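You operate a simulated robot arm through the tools that you are given. There is no shell and no other tool.

Carry out the task below with a simulated robot arm. There is one attempt and no reset: what you move stays moved.

## Task
Push the long die home on the landing plate and clamp it down.
Fine: up to the stop, swing the strap on, tighten its nut, then let the empty deck down.

Only the result counts: the job must be done as asked and must still hold three seconds after the hand-in. Knocking over, shifting, dropping, spilling or breaking anything else fails it.

## Robot
A 5-joint arm with a two-finger parallel gripper, fixed in place. Base frame: the origin is at the foot of the arm, x ahead of it, y to its left, z up; the work surface is at about z = 860. Units: mm, rad, N and s.
It reaches about 1134 mm from its shoulder. Its first joint turns from -2.601 to 2.601 rad. Payload 1.57 kg.
The TCP is the grasp point between the finger pads, 30 mm short of the fingertips. In the tool frame z runs along the fingers and y along their closing line. Largest opening 110 mm; finger width 24, thickness 12; the body of the gripper, 48 by 112 mm, starts 78 mm behind the TCP.
Orientation is told as [roll, pitch, yaw] about the base's x, y, z axes, in that order, counted from this pose: with the fingers straight down and closing along the base's y, the tool's x points along the base's -x, its y along +y and its z along -z.

## Interface
- The arm moves only by the tool jog_arm. Its argument "commands" is a list of rows, each a list of 3 entries, a list of its own where there are three numbers: the shift along the tool's x, y, z in units of 25 mm (1.0 is 25 mm), then the turn, a rotation vector about the tool's x, y, z in units of 8 degrees (1.0 is 8 degrees), then the closure, from 0 (fully open) to 1 (shut). In form: [[[tx, ty, tz], [wx, wy, wz], gripper], ...]. A call has 1 to 20 rows; each row shifts and turns the commanded pose from where the row before left it, along the tool's axes as they then stand. A call with a number of a shift or a turn outside -1 to 1 is refused whole. A row lasts 0.2 s, in which the tool goes at most 50 mm and 0.15 rad; a call with a longer step from one row to the next is refused whole, and so is a gripper value outside its range. A pose out of reach is approached as far as the arm can. The call stops where the force on the tool passes 90 N (or 10 N more than at its start, if that is more) or the arm is blocked; 0.2 s more then pass. Each finger travels about 153 mm/s and halts on what it meets, pressing with about 42 N; the grip force reading is that of the motor and also rises with nothing between the fingers. The clock runs only during rows and for 0.2 s after the last one: add rows that do not move to give the fingers time. The reply holds the time, the measured pose of the TCP, the force on the tool along the base axes, the opening and the grip force, in the units named above and with some noise, with the torque about the TCP (base axes, N m) and any sound that the robot's microphone picked up, and new pictures: "pictures" is both (left out), scene, wrist or none.
- Cameras (640 x 400 px; columns grow to the right, rows downward): "scene" is fixed at [401.9, -650.2, 1459.2]; the picture's right is [0.98, -0.21, 0.00], its down [-0.11, -0.50, -0.86] and it looks along [0.18, 0.84, -0.51] (base axes); focal length 356 px, centre (320, 200). "wrist" rides on the gripper at [70, 16, -141] in the tool frame; the picture's right is [-0.23, 0.97, 0.00], its down [-0.85, -0.20, -0.48] and it looks along [-0.47, -0.11, 0.88] (tool axes); focal length 222 px, centre (320, 200).
- slide_trunk(by): slides the trunk up (or, below 0, down) by that many mm; the arm rides with it, the base frame stays. It gives what a move gives, with no picture.
- point_at(camera, pixels): for up to 12 pixels [column, row] of the newest picture of that camera ("zoom" is the newest enlarged one), the place [x, y, z] in the base frame of the surface seen there, good to about 2 mm. It takes no simulated time.
- inspect(camera, box): a new picture of the part [left, top, right, bottom] of that camera's present view, enlarged. It takes no simulated time.
- hand_in(): hands the job in; it is judged then, once.

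Unless the task says otherwise, let go and move clear before handing in.

The tools are called after "Call:" as name(argument=value, ...) on one line, values as JSON. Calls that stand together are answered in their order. jog_arm: Moves the arm, as the interface text tells. Its arguments: {"type":"object","properties":{"commands":{"type":"array","items":{"type":"array"}},"pictures":{"type":"string","enum":["both","scene","wrist","none"]}},"required":["commands"]} The other tools are called the same way: slide_trunk (by) slides the trunk up or down; point_at (camera, pixels) gives the place of the surface under pixels of a picture; inspect (camera, box) takes an enlarged picture of a part of a camera's view; hand_in () hands the job in.

At the start:

```text
clock: 0.0
ee_pos: [545.8, 407.0, 1138.6]
tool_rot: [0.0, 0.001, 0.002]
force: [0.3, 0.0, -0.3]
ft_torque: [0.04, -0.02, 0.02]
width: 109.9
grasp_force: 0.1
trunk travel left (down, up): [-873.0, 97.0]
```

scene: 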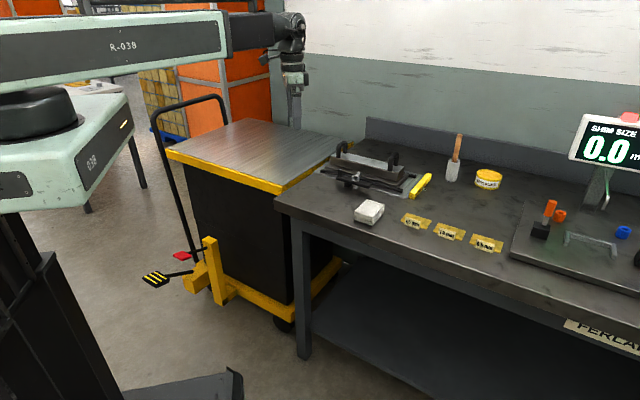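
wrist: 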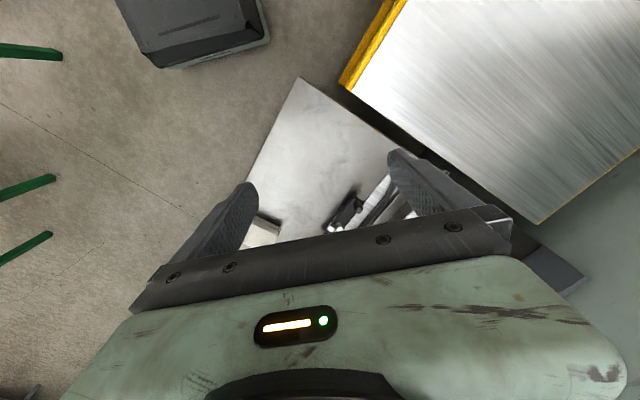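

The scene picture shows a lift cart with a bare metal deck at about (255,155) and a workbench with a dark fixture near (370,170). I'll enlarge these areas before I move anything.

Call:
inspect(camera="scene", box=[300, 120, 460, 220])

Call:
inspect(camera="scene", box=[120, 80, 360, 330])

Call:
inspect(camera="scene", box=[400, 100, 640, 270])

Call:
inspect(camera="wrist", box=[200, 60, 480, 260])

```text
4.00 times, centred on (380, 170) of scene
```

zoom: 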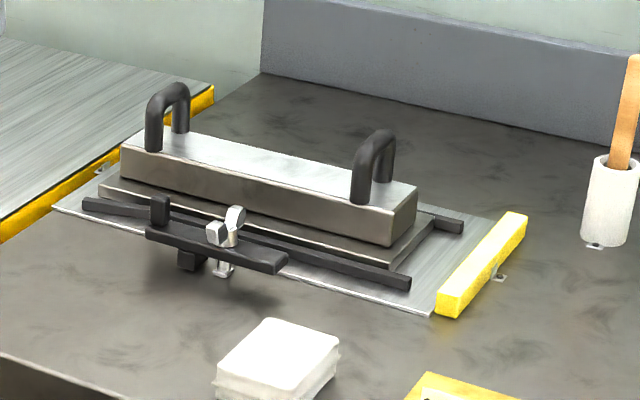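

```text
1.60 times, centred on (240, 205) of scene
```

zoom: 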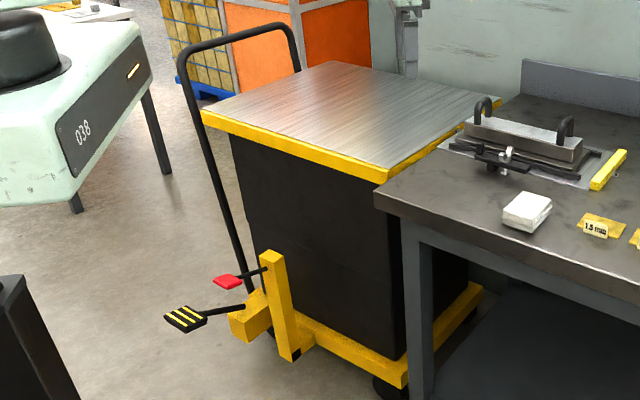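

```text
2.35 times, centred on (520, 185) of scene
```

zoom: 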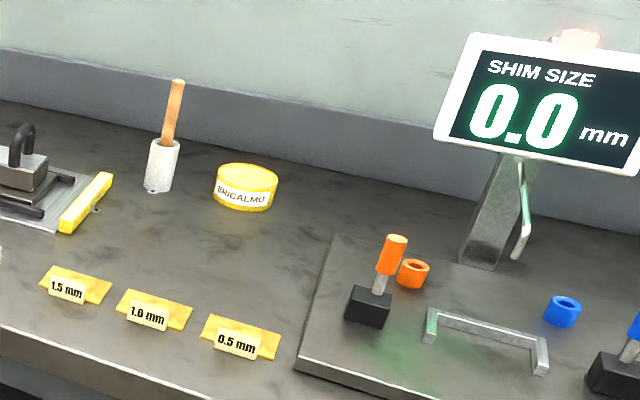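

```text
2.00 times, centred on (340, 160) of wrist
```

zoom: 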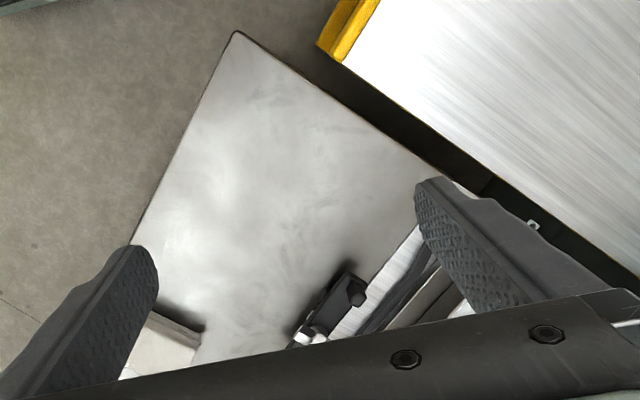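

The fixture shows the die with two handles, rails, a strap on a post with a wing nut, and a yellow stop bar. I'll measure positions around it.

Call:
inspect(camera="scene", box=[310, 135, 438, 215])

```text
5.00 times, centred on (374, 175) of scene
```

zoom: 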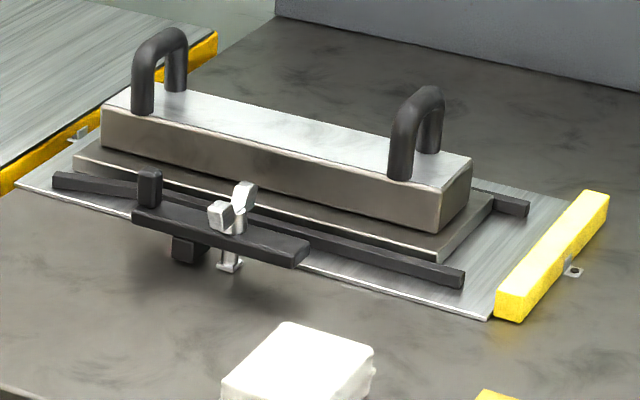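

Call:
point_at(camera="zoom", pixels=[[104, 122], [130, 90], [440, 232], [470, 160], [432, 258], [493, 200], [75, 160], [500, 292], [520, 298], [590, 195], [603, 200], [485, 316]])

Call:
point_at(camera="zoom", pixels=[[55, 176], [460, 272], [525, 205], [150, 178], [135, 216], [300, 250], [295, 262], [220, 212], [243, 190], [228, 265], [185, 250], [235, 225]])

Call:
point_at(camera="zoom", pixels=[[142, 100], [157, 40], [178, 85], [398, 170], [412, 100], [432, 95], [430, 150], [20, 185], [572, 270], [82, 132], [300, 360], [5, 180]])

```text
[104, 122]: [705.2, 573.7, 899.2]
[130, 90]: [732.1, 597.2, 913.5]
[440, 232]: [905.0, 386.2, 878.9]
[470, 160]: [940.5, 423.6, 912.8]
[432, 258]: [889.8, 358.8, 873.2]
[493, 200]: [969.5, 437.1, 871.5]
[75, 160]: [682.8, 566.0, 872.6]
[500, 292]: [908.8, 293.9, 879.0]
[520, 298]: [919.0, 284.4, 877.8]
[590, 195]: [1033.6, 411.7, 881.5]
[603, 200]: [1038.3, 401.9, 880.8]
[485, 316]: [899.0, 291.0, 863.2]
```

```text
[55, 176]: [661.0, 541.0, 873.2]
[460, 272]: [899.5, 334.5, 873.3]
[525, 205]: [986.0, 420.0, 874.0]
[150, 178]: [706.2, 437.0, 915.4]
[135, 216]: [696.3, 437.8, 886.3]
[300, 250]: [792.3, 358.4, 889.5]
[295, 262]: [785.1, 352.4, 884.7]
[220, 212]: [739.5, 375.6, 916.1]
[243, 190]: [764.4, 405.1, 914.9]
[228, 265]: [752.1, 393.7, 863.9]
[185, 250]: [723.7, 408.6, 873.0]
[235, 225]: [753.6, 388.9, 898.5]
```

```text
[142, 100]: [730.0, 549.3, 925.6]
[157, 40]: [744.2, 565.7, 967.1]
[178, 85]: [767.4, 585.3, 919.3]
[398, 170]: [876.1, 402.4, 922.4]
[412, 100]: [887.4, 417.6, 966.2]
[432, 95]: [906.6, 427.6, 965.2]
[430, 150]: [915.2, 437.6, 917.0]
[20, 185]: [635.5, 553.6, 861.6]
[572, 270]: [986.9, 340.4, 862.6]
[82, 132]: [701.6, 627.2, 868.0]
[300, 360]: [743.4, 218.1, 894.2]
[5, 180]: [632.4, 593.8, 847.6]
```

Next I'll measure the cart's pedals and take a closer look at the strap and rails.

Call:
inspect(camera="scene", box=[130, 220, 258, 300])

Call:
point_at(camera="scene", pixels=[[155, 279], [170, 274], [182, 256], [198, 252], [208, 240], [195, 283], [245, 120], [168, 153], [280, 188], [220, 98], [160, 110], [205, 225]])

Call:
inspect(camera="scene", box=[332, 160, 380, 190])

```text
5.00 times, centred on (194, 260) of scene
```

zoom: 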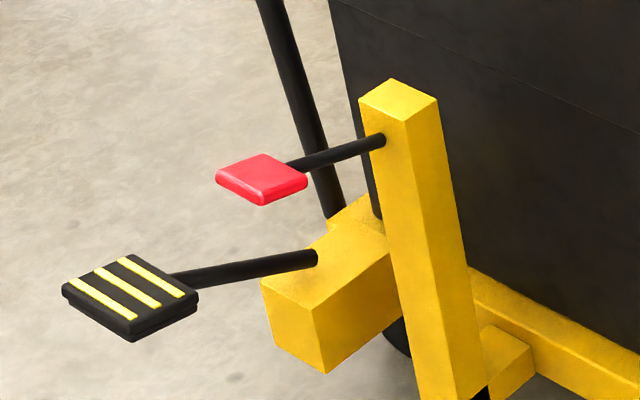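

```text
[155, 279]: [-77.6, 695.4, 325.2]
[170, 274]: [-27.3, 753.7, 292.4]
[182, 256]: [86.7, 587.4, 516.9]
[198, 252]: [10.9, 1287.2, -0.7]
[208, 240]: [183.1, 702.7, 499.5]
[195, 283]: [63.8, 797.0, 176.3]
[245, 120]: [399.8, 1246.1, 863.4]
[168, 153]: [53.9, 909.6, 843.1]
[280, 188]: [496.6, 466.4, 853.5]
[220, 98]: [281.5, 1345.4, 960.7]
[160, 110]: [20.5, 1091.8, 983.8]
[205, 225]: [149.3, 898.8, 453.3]
```

```text
13.33 times, centred on (356, 175) of scene
```

zoom: 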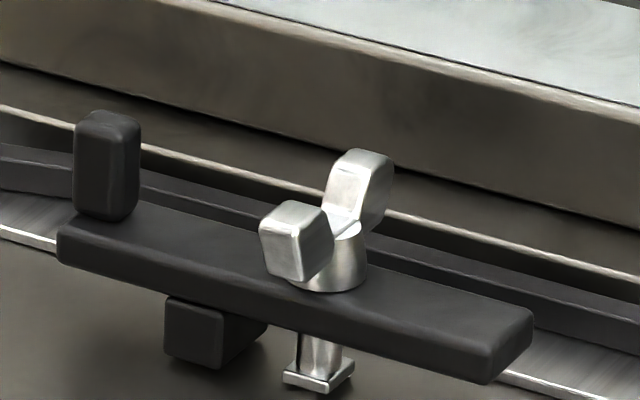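

Call:
point_at(camera="zoom", pixels=[[60, 225], [72, 212], [62, 258], [533, 312], [490, 358], [488, 378], [528, 345], [106, 118], [106, 210], [130, 130], [195, 335], [195, 365]])

Call:
point_at(camera="zoom", pixels=[[297, 212], [270, 228], [300, 265], [352, 160], [375, 170], [345, 250], [330, 285], [320, 378], [320, 350], [240, 345], [330, 225], [370, 215]])

Call:
point_at(camera="zoom", pixels=[[20, 150], [20, 170], [620, 305], [600, 320], [500, 258], [500, 275], [500, 288], [0, 110], [620, 232], [10, 233], [560, 385], [610, 345]])

Call:
inspect(camera="scene", box=[392, 165, 440, 195])

```text
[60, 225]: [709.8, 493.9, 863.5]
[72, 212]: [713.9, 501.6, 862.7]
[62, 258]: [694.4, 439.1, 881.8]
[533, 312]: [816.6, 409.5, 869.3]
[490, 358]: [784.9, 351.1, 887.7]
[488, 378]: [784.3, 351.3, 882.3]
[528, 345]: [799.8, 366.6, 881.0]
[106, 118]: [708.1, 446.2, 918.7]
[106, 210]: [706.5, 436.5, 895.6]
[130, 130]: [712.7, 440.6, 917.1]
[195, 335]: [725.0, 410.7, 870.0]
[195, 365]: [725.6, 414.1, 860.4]
```

```text
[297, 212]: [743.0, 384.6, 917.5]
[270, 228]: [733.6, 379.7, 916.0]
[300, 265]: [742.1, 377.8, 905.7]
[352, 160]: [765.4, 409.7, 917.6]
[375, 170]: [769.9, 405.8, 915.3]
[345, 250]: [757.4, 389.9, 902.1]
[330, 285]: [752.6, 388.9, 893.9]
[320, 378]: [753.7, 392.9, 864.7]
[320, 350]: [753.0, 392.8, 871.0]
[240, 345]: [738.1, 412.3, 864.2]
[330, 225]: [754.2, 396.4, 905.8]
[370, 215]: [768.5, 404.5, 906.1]
```

```text
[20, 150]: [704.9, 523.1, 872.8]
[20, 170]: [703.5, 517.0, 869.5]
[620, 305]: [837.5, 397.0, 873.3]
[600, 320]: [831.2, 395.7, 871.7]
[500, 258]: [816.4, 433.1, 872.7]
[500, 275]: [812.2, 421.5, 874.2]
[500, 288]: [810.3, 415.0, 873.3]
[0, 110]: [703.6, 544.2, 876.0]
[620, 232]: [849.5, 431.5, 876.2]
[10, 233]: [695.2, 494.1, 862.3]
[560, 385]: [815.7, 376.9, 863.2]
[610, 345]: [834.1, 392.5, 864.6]
```

```text
13.33 times, centred on (416, 180) of scene
```

zoom: 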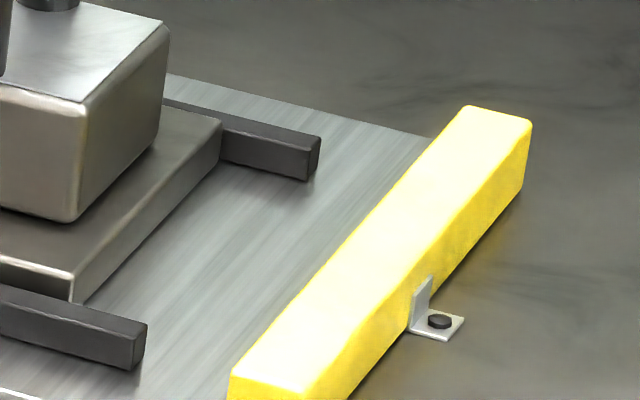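

The strap sits parallel to the die beside a dark rail, with a wing nut on a stud near (753,392) and a knob at its left end. I'll move the wrist camera over the fixture to see it from above, keeping the fingers well above the handles.

Call:
jog_arm(commands=[[[-0.9, 0, 0.25], [0, 0, 0], 0], [[-0.9, 0, 0.25], [0, 0, 0], 0], [[-0.9, 0, 0.25], [0, 0, 0], 0], [[-0.9, 0, 0.25], [0, 0, 0], 0], [[-0.9, 0, 0.25], [0, 0, 0], 0], [[-0.9, 0, 0.25], [0, 0, 0], 0], [[-0.9, 0, 0.25], [0, 0, 0], 0], [[-0.9, 0, 0.25], [0, 0, 0], 0], [[-0.9, 0, 0.25], [0, 0, 0], 0], [[-0.9, 0, 0.25], [0, 0, 0], 0], [[-0.9, 0, 0.25], [0, 0, 0], 0], [[0, 0, 0], [0, 0, 0], 0]])

```text
clock: 2.6
ee_pos: [794.1, 406.9, 1139.9]
tool_rot: [0.001, 0.001, 0.0]
force: [-0.4, -0.2, 0.2]
ft_torque: [0.03, -0.02, -0.01]
width: 110.1
grasp_force: 0.1
out of reach, approached as far as the arm can: row 1, 2, 3, 4, 5, 6, 7, 8, 9, 10, 11
trunk travel left (down, up): [-873.0, 97.0]
```

scene: 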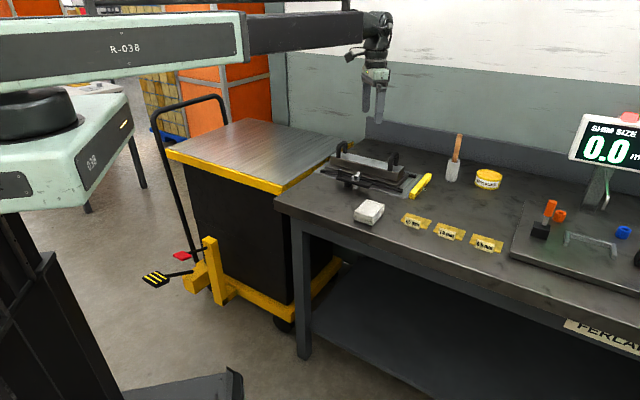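
wrist: 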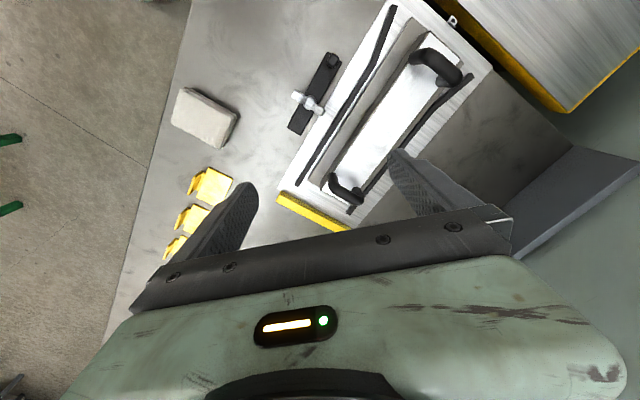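

From above, the wrist image shows the die, its two handles, the strap with its nut around (308,100), and the yellow stop at (310,212). The downward part of my move wasn't reachable, so I'll test how z moves with the arm and with the trunk, and zoom in meanwhile.

Call:
inspect(camera="wrist", box=[240, 0, 496, 160])

Call:
jog_arm(commands=[[[0, 0, -0.4], [0, 0, 0], 0], [[0, 0, 0], [0, 0, 0], 0]], pictures="none")

```text
2.50 times, centred on (368, 80) of wrist
```

zoom: 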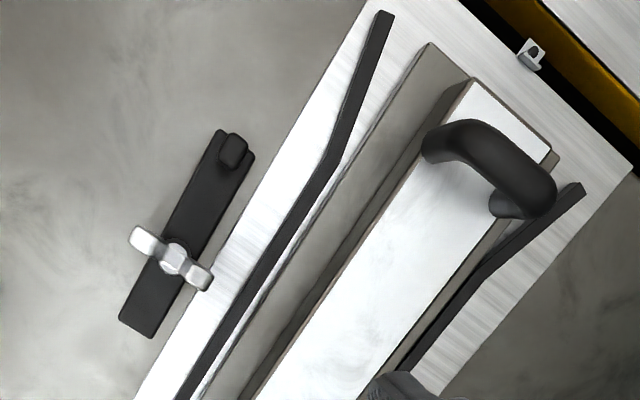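

```text
clock: 3.2
ee_pos: [793.5, 406.5, 1138.8]
tool_rot: [0.0, 0.001, 0.001]
force: [0.4, 0.0, 0.7]
ft_torque: [0.02, -0.02, -0.02]
width: 109.9
grasp_force: 0.0
out of reach, approached as far as the arm can: row 1
trunk travel left (down, up): [-873.0, 97.0]
```

Only the trunk changes the tool's height. I'll measure the fixture from this overhead zoom.

Call:
point_at(camera="zoom", pixels=[[217, 130], [255, 158], [120, 318], [152, 337], [232, 150], [172, 258], [138, 238], [205, 280], [235, 160], [196, 210], [250, 100], [190, 140]])

Call:
point_at(camera="zoom", pixels=[[376, 12], [392, 14], [335, 145], [345, 155], [180, 395], [200, 385], [430, 45], [225, 360], [330, 200], [350, 235], [472, 82], [550, 150]])

Call:
point_at(camera="zoom", pixels=[[450, 140], [540, 190], [495, 165], [435, 150], [510, 210], [530, 50], [580, 185], [455, 2], [630, 165], [520, 20], [620, 100], [380, 0]])

Call:
inspect(camera="wrist", box=[270, 90, 462, 240])

```text
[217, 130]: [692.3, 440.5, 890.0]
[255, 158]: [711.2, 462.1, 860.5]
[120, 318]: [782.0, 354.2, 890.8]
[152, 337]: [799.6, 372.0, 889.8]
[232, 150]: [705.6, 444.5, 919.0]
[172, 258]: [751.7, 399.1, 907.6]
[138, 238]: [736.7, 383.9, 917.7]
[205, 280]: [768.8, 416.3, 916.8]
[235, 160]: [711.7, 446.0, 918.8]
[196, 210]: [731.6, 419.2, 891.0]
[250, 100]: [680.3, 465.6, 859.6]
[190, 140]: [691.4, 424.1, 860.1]
```

```text
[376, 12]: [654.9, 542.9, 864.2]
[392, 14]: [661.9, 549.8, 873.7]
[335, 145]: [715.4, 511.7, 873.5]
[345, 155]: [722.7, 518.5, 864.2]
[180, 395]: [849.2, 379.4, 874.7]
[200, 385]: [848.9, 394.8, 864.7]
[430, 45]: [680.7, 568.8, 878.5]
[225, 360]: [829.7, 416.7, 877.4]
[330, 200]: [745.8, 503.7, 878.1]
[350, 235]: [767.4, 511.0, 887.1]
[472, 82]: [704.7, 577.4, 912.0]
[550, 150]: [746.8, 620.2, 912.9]
```

```text
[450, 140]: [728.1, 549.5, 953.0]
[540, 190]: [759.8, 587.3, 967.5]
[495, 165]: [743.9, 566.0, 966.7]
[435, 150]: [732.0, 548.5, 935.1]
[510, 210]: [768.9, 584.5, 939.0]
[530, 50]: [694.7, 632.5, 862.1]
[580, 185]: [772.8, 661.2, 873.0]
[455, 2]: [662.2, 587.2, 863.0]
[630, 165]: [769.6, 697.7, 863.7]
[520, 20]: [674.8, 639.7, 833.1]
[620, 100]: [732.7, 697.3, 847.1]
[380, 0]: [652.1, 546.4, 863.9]
```

```text
2.67 times, centred on (366, 165) of wrist
```

zoom: 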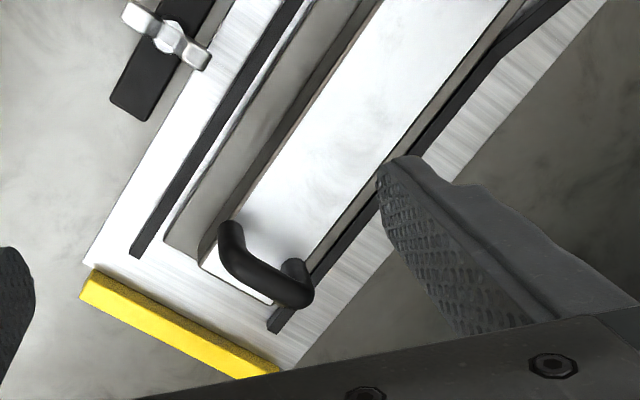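

The strap is about 25 mm wide, with its stud near (752.7, 400.1). Its right end is about 53 mm from the stud and its knob end about 71 mm. The die flange edge is about 68 mm away, so I need to understand the strap better. I'll tilt the wrist camera for an oblique close view from the bench side, staying high.

Call:
jog_arm(commands=[[[0.9, -0.36, 0], [0, 0, 0], 0], [[0.9, -0.36, 0], [0, 0, 0], 0], [[0.9, -0.36, 0], [0, 0, 0], 0], [[0.9, -0.36, 0], [0, 0, 0], 0], [[0.9, -0.36, 0], [0, 0, 0], 0], [[0, 0, 0], [0, 0, -0.88], 0], [[0, 0, 0], [0, 0, -0.88], 0], [[0, 0, 0], [0, 0, -0.88], 0], [[0, 0, 0], [0, 0, -0.88], 0], [[0, 0, 0], [0, -0.95, 0], 0], [[0, 0, 0], [0, -0.95, 0], 0], [[0, 0, 0], [0, -0.95, 0], 0], [[0, 0, 0], [0, -0.95, 0], 0], [[0, 0, 0], [0, 0, 0], 0]])

```text
clock: 6.2
ee_pos: [679.7, 363.3, 1172.9]
tool_rot: [0.0, -0.533, 0.489]
force: [0.0, -0.1, 1.1]
ft_torque: [-0.03, 0.0, 0.0]
width: 110.2
grasp_force: 0.1
out of reach, approached as far as the arm can: row 11, 12, 13
trunk travel left (down, up): [-873.0, 97.0]
```

scene: 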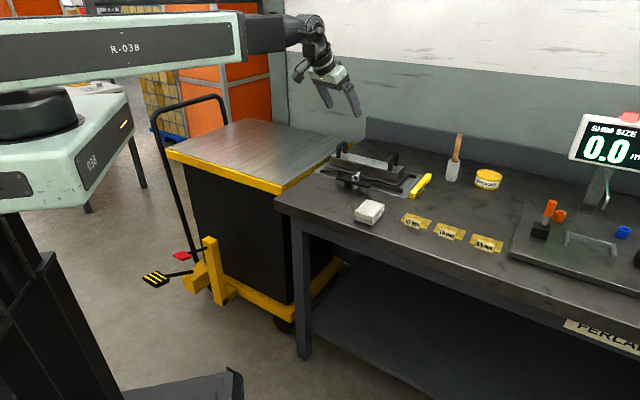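
wrist: 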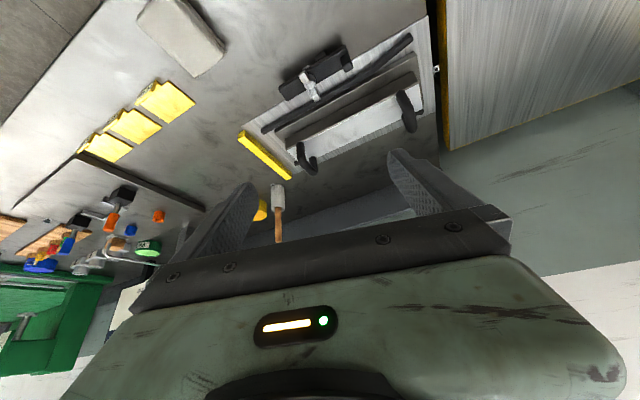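

Call:
slide_trunk(by=-200)

Call:
inspect(camera="wrist", box=[160, 0, 480, 200])

```text
clock: 8.4
ee_pos: [679.5, 363.3, 972.6]
tool_rot: [0.0, -0.531, 0.491]
force: [-0.3, 0.5, 0.4]
ft_torque: [-0.01, -0.02, 0.02]
width: 110.1
grasp_force: 0.0
trunk travel left (down, up): [-673.0, 297.0]
```

```text
2.00 times, centred on (320, 100) of wrist
```

zoom: 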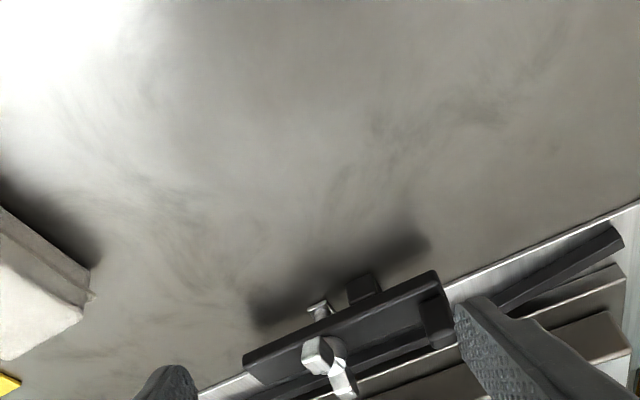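

Call:
inspect(camera="wrist", box=[264, 120, 408, 210])

```text
4.44 times, centred on (336, 165) of wrist
```

zoom: 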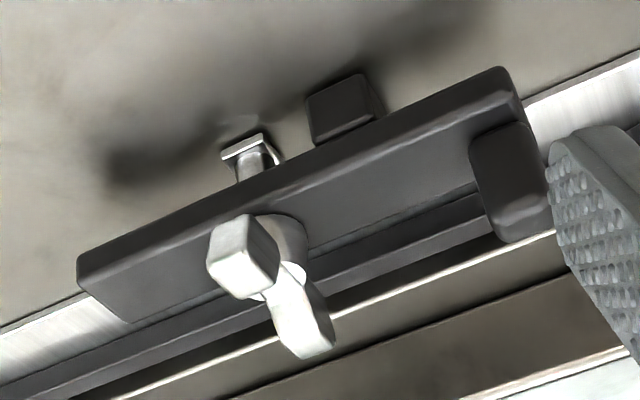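

Call:
point_at(camera="zoom", pixels=[[310, 100], [355, 78], [322, 138], [370, 115], [345, 110], [240, 140], [225, 155], [262, 135], [250, 175], [80, 260], [500, 72], [130, 320]])

Call:
point_at(camera="zoom", pixels=[[355, 70], [378, 95], [300, 170], [82, 283], [510, 120], [480, 150], [505, 235], [300, 225], [245, 230], [300, 330], [280, 270], [400, 130]])

```text
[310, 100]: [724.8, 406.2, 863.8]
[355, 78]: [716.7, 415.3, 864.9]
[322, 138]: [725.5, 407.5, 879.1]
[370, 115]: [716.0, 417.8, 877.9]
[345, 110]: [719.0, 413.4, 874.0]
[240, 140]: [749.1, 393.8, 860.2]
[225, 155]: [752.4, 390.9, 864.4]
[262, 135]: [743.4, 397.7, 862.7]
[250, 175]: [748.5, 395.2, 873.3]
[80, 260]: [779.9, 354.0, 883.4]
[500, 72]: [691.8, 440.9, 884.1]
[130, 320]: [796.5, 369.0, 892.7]
```

```text
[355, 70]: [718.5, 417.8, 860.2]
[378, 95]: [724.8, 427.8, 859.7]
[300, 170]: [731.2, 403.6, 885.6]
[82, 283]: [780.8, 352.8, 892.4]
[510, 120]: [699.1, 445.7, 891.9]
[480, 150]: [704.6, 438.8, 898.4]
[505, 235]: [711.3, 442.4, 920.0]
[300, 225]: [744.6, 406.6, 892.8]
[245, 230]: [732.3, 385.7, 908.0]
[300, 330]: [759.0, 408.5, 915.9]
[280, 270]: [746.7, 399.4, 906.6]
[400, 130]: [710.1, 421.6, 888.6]
```

The strap hovers on a stud, with a block beneath it near (720,412) and a knob at its end. I'll handle that after the die. First I'll raise the trunk, straighten the tool, and spin it so its x axis lines up with the push direction.

Call:
slide_trunk(by=130)

Call:
jog_arm(commands=[[[0, 0, 0], [0, 0.95, 0], 0], [[0, 0, 0], [0, 0.95, 0], 0], [[0, 0, 0], [0, 0.95, 0], 0], [[0, 0, 0], [0, 0.97, 0], 0.5], [[0, 0, 0], [0, 0, 0.912], 1], [[0, 0, 0], [0, 0, 0.912], 1], [[0, 0, 0], [0, 0, 0.912], 1], [[0, 0, 0], [0, 0, 0.912], 1], [[0, 0, 0], [0, 0, 0.912], 1], [[0, 0, 0], [0, 0, 0.912], 1], [[0, 0, 0], [0, 0, 0.912], 1], [[0, 0, 0], [0, 0, 0.912], 1], [[0, 0, 0], [0, 0, 0.912], 1], [[0, 0, 0], [0, 0, 0.912], 1], [[0, 0, 0], [0, 0, 0], 1]])

```text
clock: 9.9
ee_pos: [680.3, 362.4, 1102.1]
tool_rot: [-0.001, -0.53, 0.491]
force: [0.0, 0.7, 0.1]
ft_torque: [-0.02, -0.02, 0.0]
width: 110.2
grasp_force: 0.1
trunk travel left (down, up): [-803.0, 167.0]
```

```text
clock: 13.2
ee_pos: [680.0, 362.3, 1069.7]
tool_rot: [-0.004, -0.001, -0.783]
force: [0.0, 0.7, -0.1]
ft_torque: [-0.01, 0.0, -0.01]
width: 0.1
grasp_force: 21.6
out of reach, approached as far as the arm can: row 1, 2, 3
trunk travel left (down, up): [-803.0, 167.0]
```

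scene: 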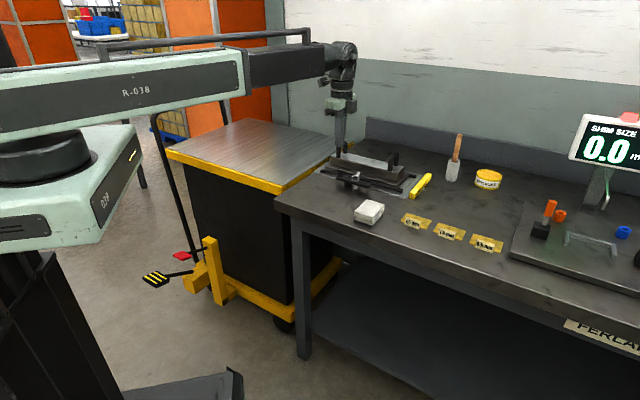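
wrist: 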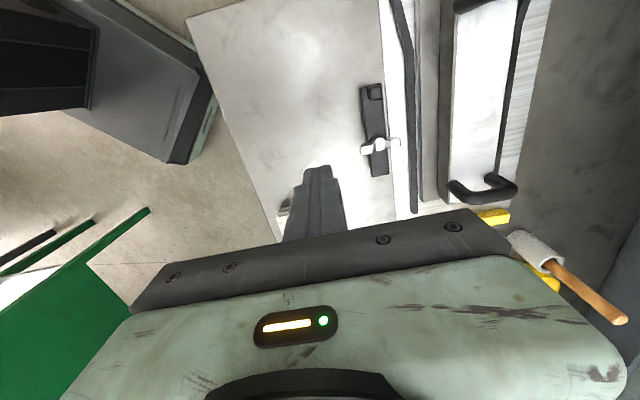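

The tool is now aligned (tool x = −u, tool y = +v). I'll move over to a point behind the die's rear face, staying above the handles.

Call:
jog_arm(commands=[[[0.776, 0.885, 0], [0, 0, 0], 1], [[0.776, 0.885, 0], [0, 0, 0], 1], [[0.776, 0.885, 0], [0, 0, 0], 1], [[0.776, 0.885, 0], [0, 0, 0], 1], [[0.776, 0.885, 0], [0, 0, 0], 1], [[0.776, 0.885, 0], [0, 0, 0], 1], [[0.776, 0.885, 0], [0, 0, 0], 1], [[0.776, 0.885, 0], [0, 0, 0], 1], [[0.776, 0.885, 0], [0, 0, 0], 1], [[0, 0, 0], [0, 0, 0], 1]])

```text
clock: 15.3
ee_pos: [692.7, 623.5, 1069.7]
tool_rot: [0.0, 0.0, -0.784]
force: [0.8, -0.4, 0.7]
ft_torque: [0.01, 0.03, -0.02]
width: 0.0
grasp_force: 21.1
out of reach, approached as far as the arm can: row 1, 9
trunk travel left (down, up): [-803.0, 167.0]
```

scene: 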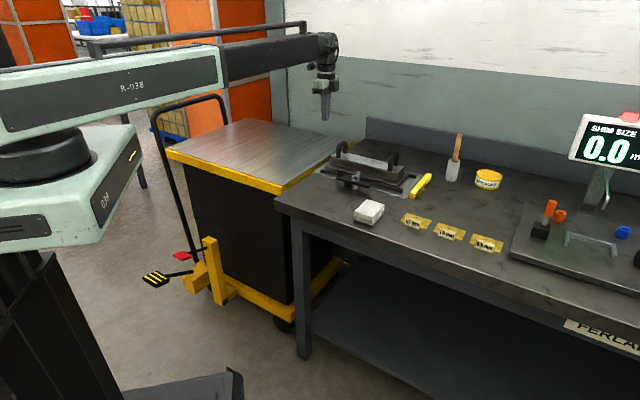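
wrist: 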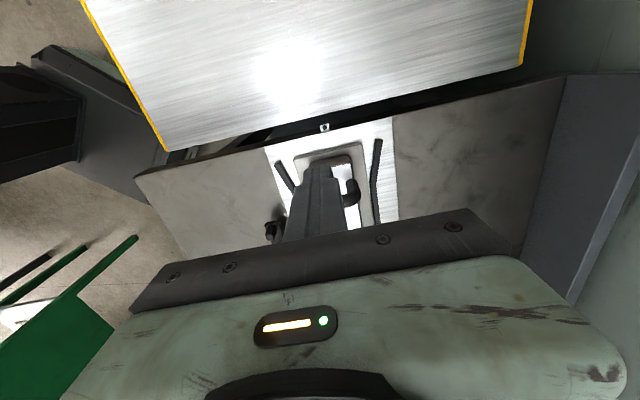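

Call:
inspect(camera="wrist", box=[240, 110, 432, 230])

```text
3.33 times, centred on (336, 170) of wrist
```

zoom: 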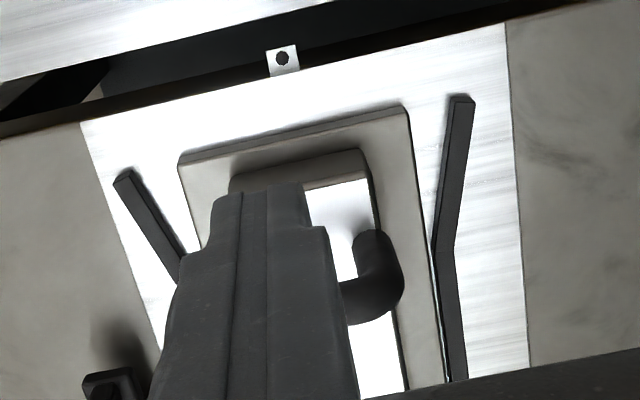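

Call:
point_at(camera="zoom", pixels=[[183, 158], [405, 110], [232, 178], [360, 155], [295, 165], [300, 135], [120, 178], [460, 100], [435, 250], [440, 370], [283, 58], [410, 380]])

```text
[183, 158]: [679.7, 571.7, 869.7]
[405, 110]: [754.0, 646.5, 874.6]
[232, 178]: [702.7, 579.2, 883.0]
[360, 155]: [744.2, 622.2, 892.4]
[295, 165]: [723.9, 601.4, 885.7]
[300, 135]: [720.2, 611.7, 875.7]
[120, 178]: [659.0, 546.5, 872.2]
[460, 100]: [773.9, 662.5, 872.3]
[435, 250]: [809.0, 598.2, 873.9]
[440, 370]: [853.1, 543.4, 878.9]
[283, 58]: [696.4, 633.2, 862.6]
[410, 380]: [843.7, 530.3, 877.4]
```

The flange's rear edge is at u≈76 and the body's rear face at u≈87, centred at v≈937. I'll shift slightly to the centreline and lower the fingertips to about z=886, behind the body.

Call:
jog_arm(commands=[[[0, 0.26, 0], [0, 0, 0], 1], [[0, 0, 0], [0, 0, 0], 1]], pictures="none")

Call:
slide_trunk(by=-153)

Call:
inspect(camera="scene", box=[310, 125, 438, 205])

```text
clock: 15.9
ee_pos: [692.0, 624.2, 1069.3]
tool_rot: [0.0, 0.0, -0.783]
force: [-0.7, -1.2, -0.5]
ft_torque: [-0.01, -0.02, 0.01]
width: 0.0
grasp_force: 21.3
out of reach, approached as far as the arm can: row 1
trunk travel left (down, up): [-803.0, 167.0]
```

```text
clock: 17.7
ee_pos: [693.1, 623.3, 917.0]
tool_rot: [-0.002, -0.001, -0.784]
force: [0.1, 0.4, -0.4]
ft_torque: [0.0, -0.01, -0.01]
width: 0.0
grasp_force: 21.4
trunk travel left (down, up): [-650.0, 320.0]
```

```text
5.00 times, centred on (374, 165) of scene
```

zoom: 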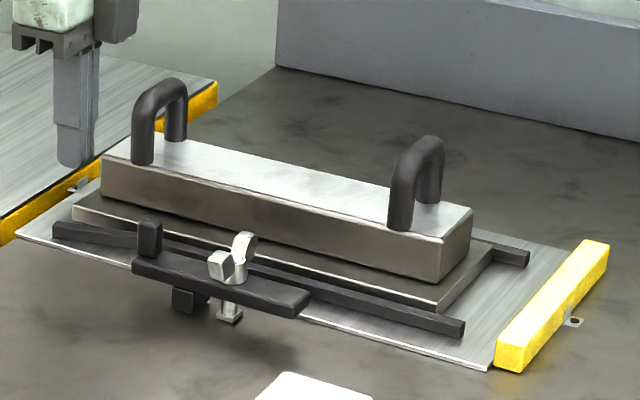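

The fingers are down behind the die, but the arm is at its radial limit (r≈932) with the tool vertical. I'll tilt the fingers slightly outward to gain reach so the push stays on the die's centreline.

Call:
jog_arm(commands=[[[0, 0, 0], [-0.9, 0, 0], 1], [[0, 0.2, 0], [0, 0, 0], 1], [[0, 0, 0], [0, 0, 0], 1]], pictures="none")

```text
clock: 18.5
ee_pos: [696.3, 627.6, 917.0]
tool_rot: [0.124, 0.001, -0.784]
force: [-0.1, 0.1, -0.2]
ft_torque: [-0.05, -0.02, -0.03]
width: 0.1
grasp_force: 21.5
trunk travel left (down, up): [-650.0, 320.0]
```

The TCP is at u≈48.6, v≈936, centred. Now I'll push slowly along +u toward the stop.

Call:
jog_arm(commands=[[[-0.4, 0, 0], [0, 0, 0], 1], [[-0.4, 0, 0], [0, 0, 0], 1], [[-0.2, 0, 0], [0, 0, 0], 1], [[-0.2, 0, 0], [0, 0, 0], 1], [[-0.2, 0, 0], [0, 0, 0], 1], [[-0.2, 0, 0], [0, 0, 0], 1], [[0, 0, 0], [0, 0, 0], 1]])

```text
clock: 20.1
ee_pos: [722.9, 598.4, 918.9]
tool_rot: [0.123, 0.0, -0.784]
force: [-4.2, 4.5, 1.6]
ft_torque: [0.08, 0.0, 0.02]
width: 0.2
grasp_force: 21.8
trunk travel left (down, up): [-650.0, 320.0]
```

scene: 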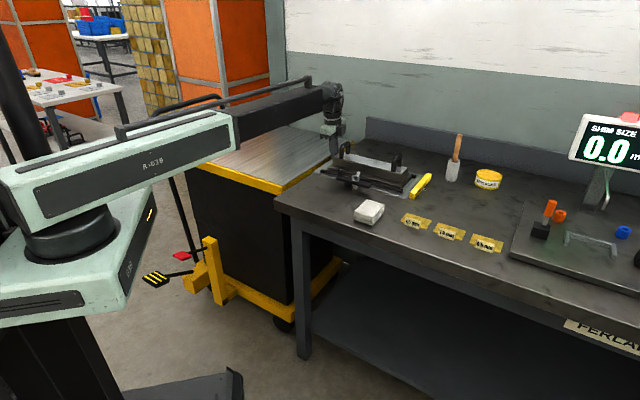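
wrist: 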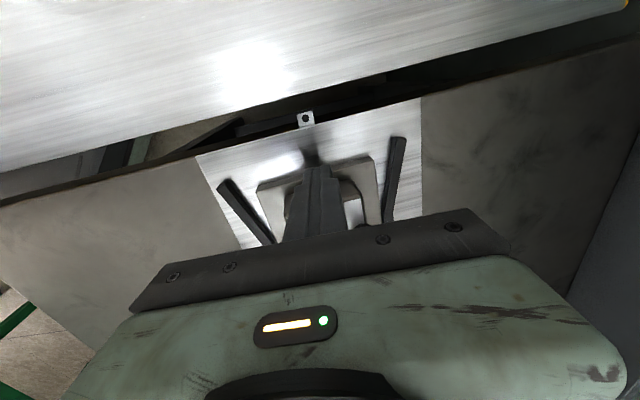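

Contact is made: the push force is about 6 N and the die is sliding. I'll continue slowly.

Call:
jog_arm(commands=[[[-0.2, 0, 0], [0, 0, 0], 1], [[-0.2, 0, 0], [0, 0, 0], 1], [[-0.2, 0, 0], [0, 0, 0], 1], [[-0.2, 0, 0], [0, 0, 0], 1], [[-0.2, 0, 0], [0, 0, 0], 1], [[-0.2, 0, 0], [0, 0, 0], 1], [[0, 0, 0], [0, 0, 0], 1]])

Call:
inspect(camera="scene", box=[310, 125, 438, 205])

```text
clock: 21.7
ee_pos: [744.5, 577.5, 918.4]
tool_rot: [0.124, 0.002, -0.784]
force: [-5.1, 4.6, 2.1]
ft_torque: [0.0, 0.04, 0.03]
width: 0.0
grasp_force: 20.9
trunk travel left (down, up): [-650.0, 320.0]
```

scene: 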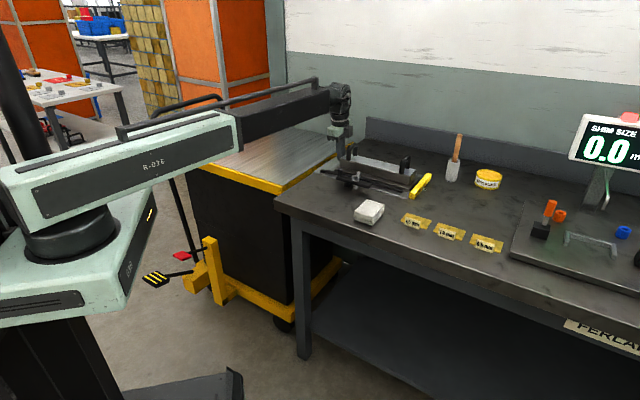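
wrist: 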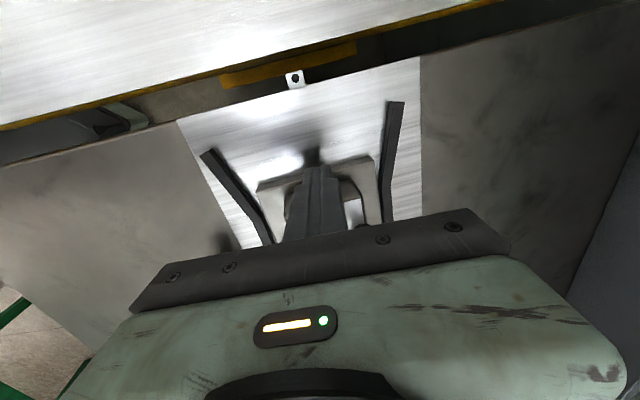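

```text
5.00 times, centred on (374, 165) of scene
```

zoom: 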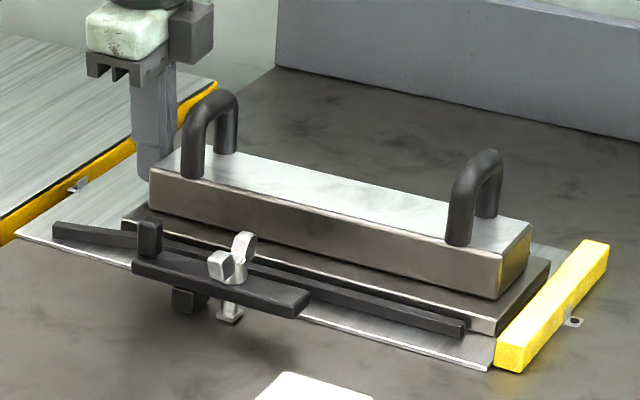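

The die has moved about 43 mm, with roughly 15 mm left to the yellow stop. I'll continue in smaller steps and watch for a jump in force.

Call:
jog_arm(commands=[[[-0.12, 0, 0], [0, 0, 0], 1], [[-0.12, 0, 0], [0, 0, 0], 1], [[-0.12, 0, 0], [0, 0, 0], 1], [[-0.12, 0, 0], [0, 0, 0], 1], [[0, 0, 0], [0, 0, 0], 1]])

Call:
inspect(camera="scene", box=[310, 125, 438, 205])

```text
clock: 22.9
ee_pos: [752.1, 571.0, 918.5]
tool_rot: [0.124, 0.003, -0.782]
force: [-12.7, 10.5, 0.2]
ft_torque: [-0.11, 0.22, -0.01]
width: 0.2
grasp_force: 21.6
trunk travel left (down, up): [-650.0, 320.0]
```

scene: 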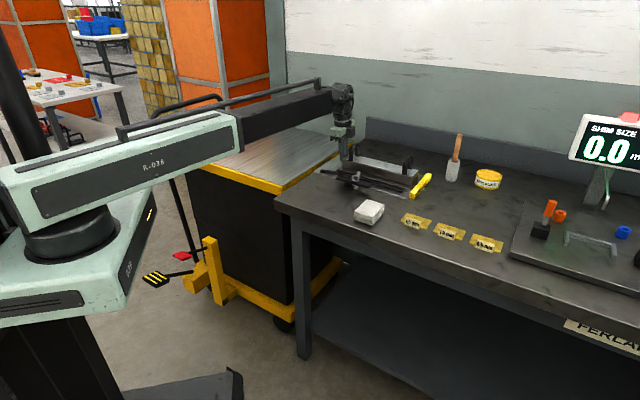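
wrist: 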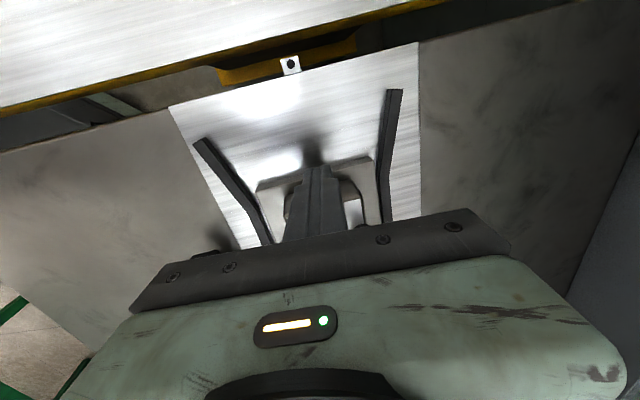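

```text
5.00 times, centred on (374, 165) of scene
```

zoom: 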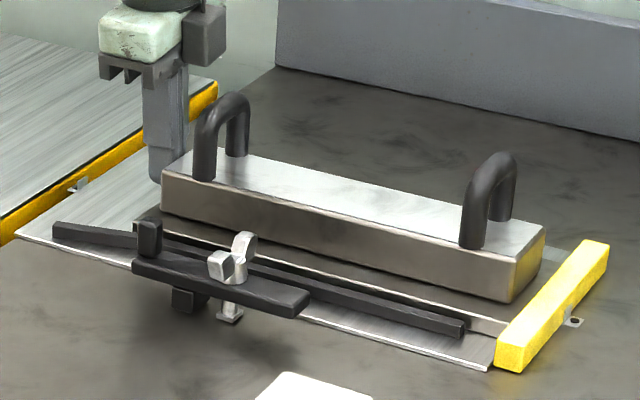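

The force rose to about 16 N, which suggests stop contact. I'll press a little more to square the die against the stop and then check.

Call:
jog_arm(commands=[[[-0.1, 0, 0], [0, 0, 0], 1], [[-0.1, 0, 0], [0, 0, 0], 1], [[0, 0, 0], [0, 0, 0], 1]], pictures="none")

Call:
inspect(camera="scene", box=[390, 160, 440, 200])

```text
clock: 23.7
ee_pos: [754.5, 571.3, 919.4]
tool_rot: [0.125, 0.007, -0.78]
force: [-26.6, 30.7, 0.1]
ft_torque: [-0.17, 0.4, 0.03]
width: 0.1
grasp_force: 21.1
trunk travel left (down, up): [-650.0, 320.0]
```

```text
10.00 times, centred on (415, 180) of scene
```

zoom: 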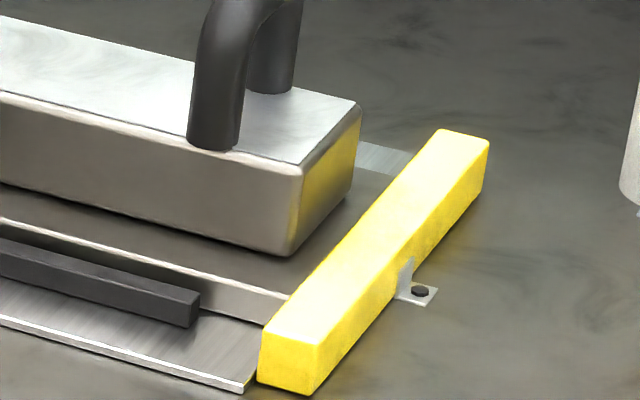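

Call:
point_at(camera="zoom", pixels=[[285, 300], [278, 312], [365, 210], [390, 185], [0, 222], [140, 260], [270, 325], [440, 135], [303, 165], [358, 105], [262, 330], [435, 130]])

Call:
inspect(camera="scene", box=[310, 125, 438, 205])

```text
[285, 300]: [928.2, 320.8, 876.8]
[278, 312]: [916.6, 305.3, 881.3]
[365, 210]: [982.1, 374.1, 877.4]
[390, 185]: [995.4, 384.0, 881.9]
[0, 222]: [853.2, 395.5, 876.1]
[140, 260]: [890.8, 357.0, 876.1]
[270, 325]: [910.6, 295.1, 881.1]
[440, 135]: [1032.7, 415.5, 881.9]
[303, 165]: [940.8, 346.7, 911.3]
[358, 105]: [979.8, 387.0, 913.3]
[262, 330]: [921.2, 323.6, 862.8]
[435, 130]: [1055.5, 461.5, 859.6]
```

```text
5.00 times, centred on (374, 165) of scene
```

zoom: 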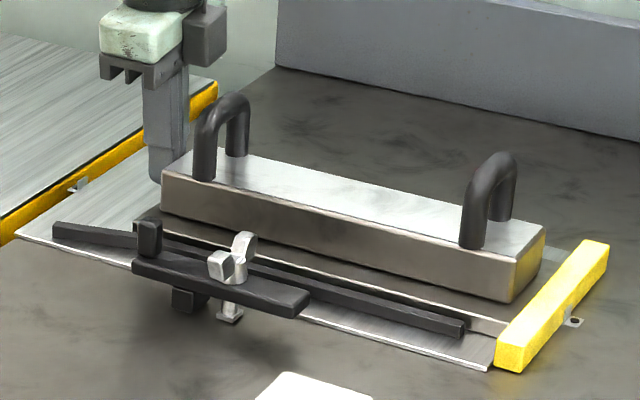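

The die's front edge (u≈430) is flush and square with the stop face (u≈432), and its near edge is straight at v≈883. I'll back off and raise clear.

Call:
jog_arm(commands=[[[0.4, 0, 0], [0, 0, 0], 1], [[0.5, 0, 0], [0, 0, 0], 1], [[0.5, 0, 0], [0, 0, 0], 1], [[0, 0, 0], [0, 0, 0], 1]], pictures="none")

Call:
slide_trunk(by=140)

Call:
jog_arm(commands=[[[0, 0, 0], [0.9, 0, 0], 1], [[0, 0, 0], [0, 0, 0], 1]])

```text
clock: 24.7
ee_pos: [734.5, 588.0, 917.2]
tool_rot: [0.124, 0.001, -0.783]
force: [0.3, -0.5, -0.3]
ft_torque: [-0.02, -0.02, 0.0]
width: 0.0
grasp_force: 22.1
trunk travel left (down, up): [-650.0, 320.0]
```

```text
clock: 26.4
ee_pos: [733.5, 589.2, 1057.8]
tool_rot: [0.126, 0.0, -0.783]
force: [0.1, -0.2, 0.0]
ft_torque: [-0.01, -0.02, 0.04]
width: 0.0
grasp_force: 21.2
trunk travel left (down, up): [-790.0, 180.0]
```

```text
clock: 27.0
ee_pos: [729.0, 583.3, 1056.2]
tool_rot: [-0.004, 0.0, -0.784]
force: [-0.1, 0.3, 0.3]
ft_torque: [0.0, -0.01, 0.03]
width: 0.0
grasp_force: 21.7
out of reach, approached as far as the arm can: row 1
trunk travel left (down, up): [-790.0, 180.0]
```

scene: 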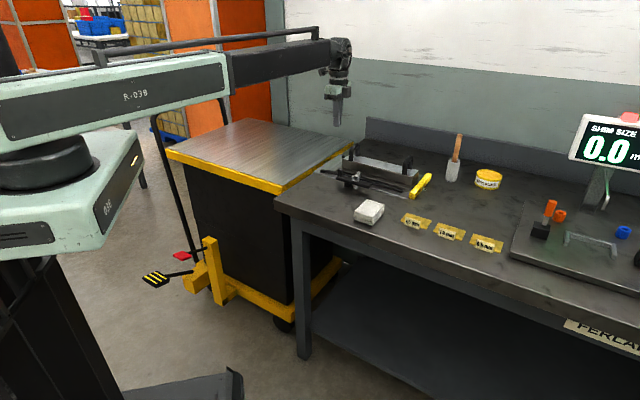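
wrist: 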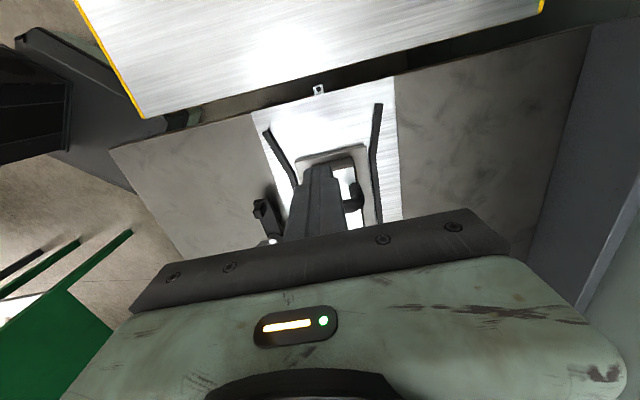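

I'll move the camera over the strap for a detailed look before touching it.

Call:
jog_arm(commands=[[[-0.92, -0.458, 0], [0, 0, 0], 1], [[-0.92, -0.458, 0], [0, 0, 0], 1], [[-0.92, -0.458, 0], [0, 0, 0], 1], [[-0.92, -0.458, 0], [0, 0, 0], 1], [[-0.92, -0.458, 0], [0, 0, 0], 1], [[-0.92, -0.458, 0], [0, 0, 0], 1], [[-0.92, -0.458, 0], [0, 0, 0], 1], [[-0.92, -0.458, 0], [0, 0, 0], 1], [[-0.92, -0.458, 0], [0, 0, 0], 1], [[0, 0, 0], [0, 0, 0], 1]], pictures="wrist")

Call:
inspect(camera="wrist", box=[216, 0, 472, 160])

```text
clock: 29.2
ee_pos: [803.7, 365.4, 1056.3]
tool_rot: [-0.002, 0.002, -0.785]
force: [0.4, 0.4, 0.3]
ft_torque: [-0.02, 0.01, 0.0]
width: 0.1
grasp_force: 20.9
trunk travel left (down, up): [-790.0, 180.0]
```

wrist: 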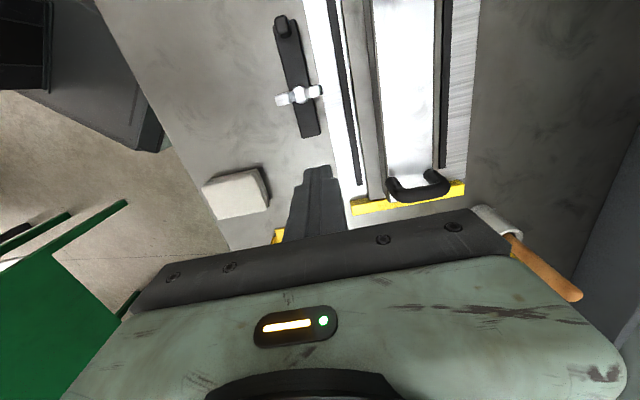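

```text
2.50 times, centred on (344, 80) of wrist
```

zoom: 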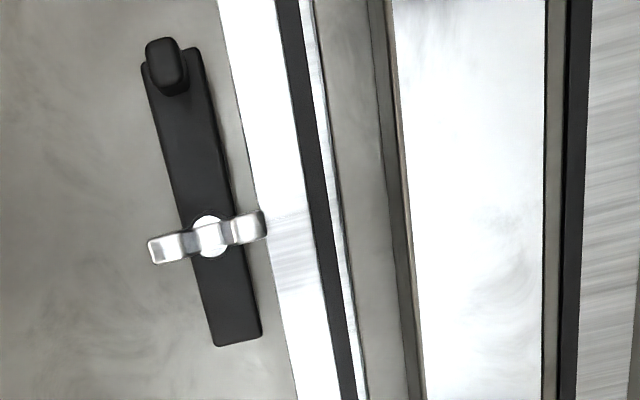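

Call:
inspect(camera="wrist", box=[264, 10, 344, 140])

```text
3.08 times, centred on (304, 75) of wrist
```

zoom: 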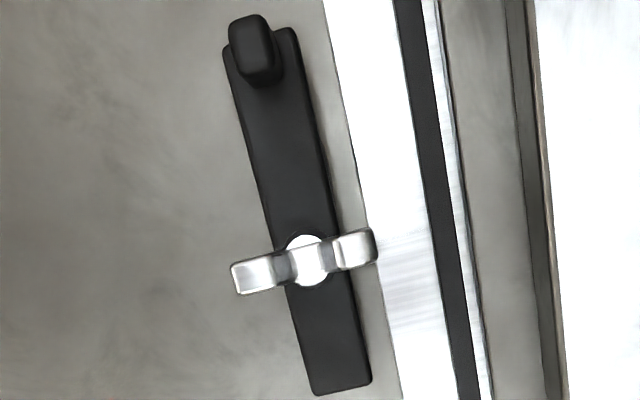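

Call:
point_at(camera="zoom", pixels=[[314, 388], [369, 380], [226, 52], [290, 36], [308, 260], [238, 280], [372, 248], [250, 22], [262, 150], [318, 140], [436, 200], [465, 200]])

Call:
point_at(camera="zoom", pixels=[[412, 20], [455, 300], [425, 20], [470, 300], [480, 300], [443, 20], [505, 20], [525, 20], [540, 300], [555, 300], [345, 100], [385, 300]])

```text
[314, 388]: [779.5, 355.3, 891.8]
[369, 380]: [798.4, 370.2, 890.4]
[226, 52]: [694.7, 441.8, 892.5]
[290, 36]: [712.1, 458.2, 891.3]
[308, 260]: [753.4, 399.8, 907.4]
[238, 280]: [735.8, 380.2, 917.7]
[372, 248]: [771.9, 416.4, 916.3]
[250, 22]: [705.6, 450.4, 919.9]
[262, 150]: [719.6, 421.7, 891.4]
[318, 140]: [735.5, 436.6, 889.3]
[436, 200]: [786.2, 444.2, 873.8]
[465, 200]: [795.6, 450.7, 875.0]
```

```text
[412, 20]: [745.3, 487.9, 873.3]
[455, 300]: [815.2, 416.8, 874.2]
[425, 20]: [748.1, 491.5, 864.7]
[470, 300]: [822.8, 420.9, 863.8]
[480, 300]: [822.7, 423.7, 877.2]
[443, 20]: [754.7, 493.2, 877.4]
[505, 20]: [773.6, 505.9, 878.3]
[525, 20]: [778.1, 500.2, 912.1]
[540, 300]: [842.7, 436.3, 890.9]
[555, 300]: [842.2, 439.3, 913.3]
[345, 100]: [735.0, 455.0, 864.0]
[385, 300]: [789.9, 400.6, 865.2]
```

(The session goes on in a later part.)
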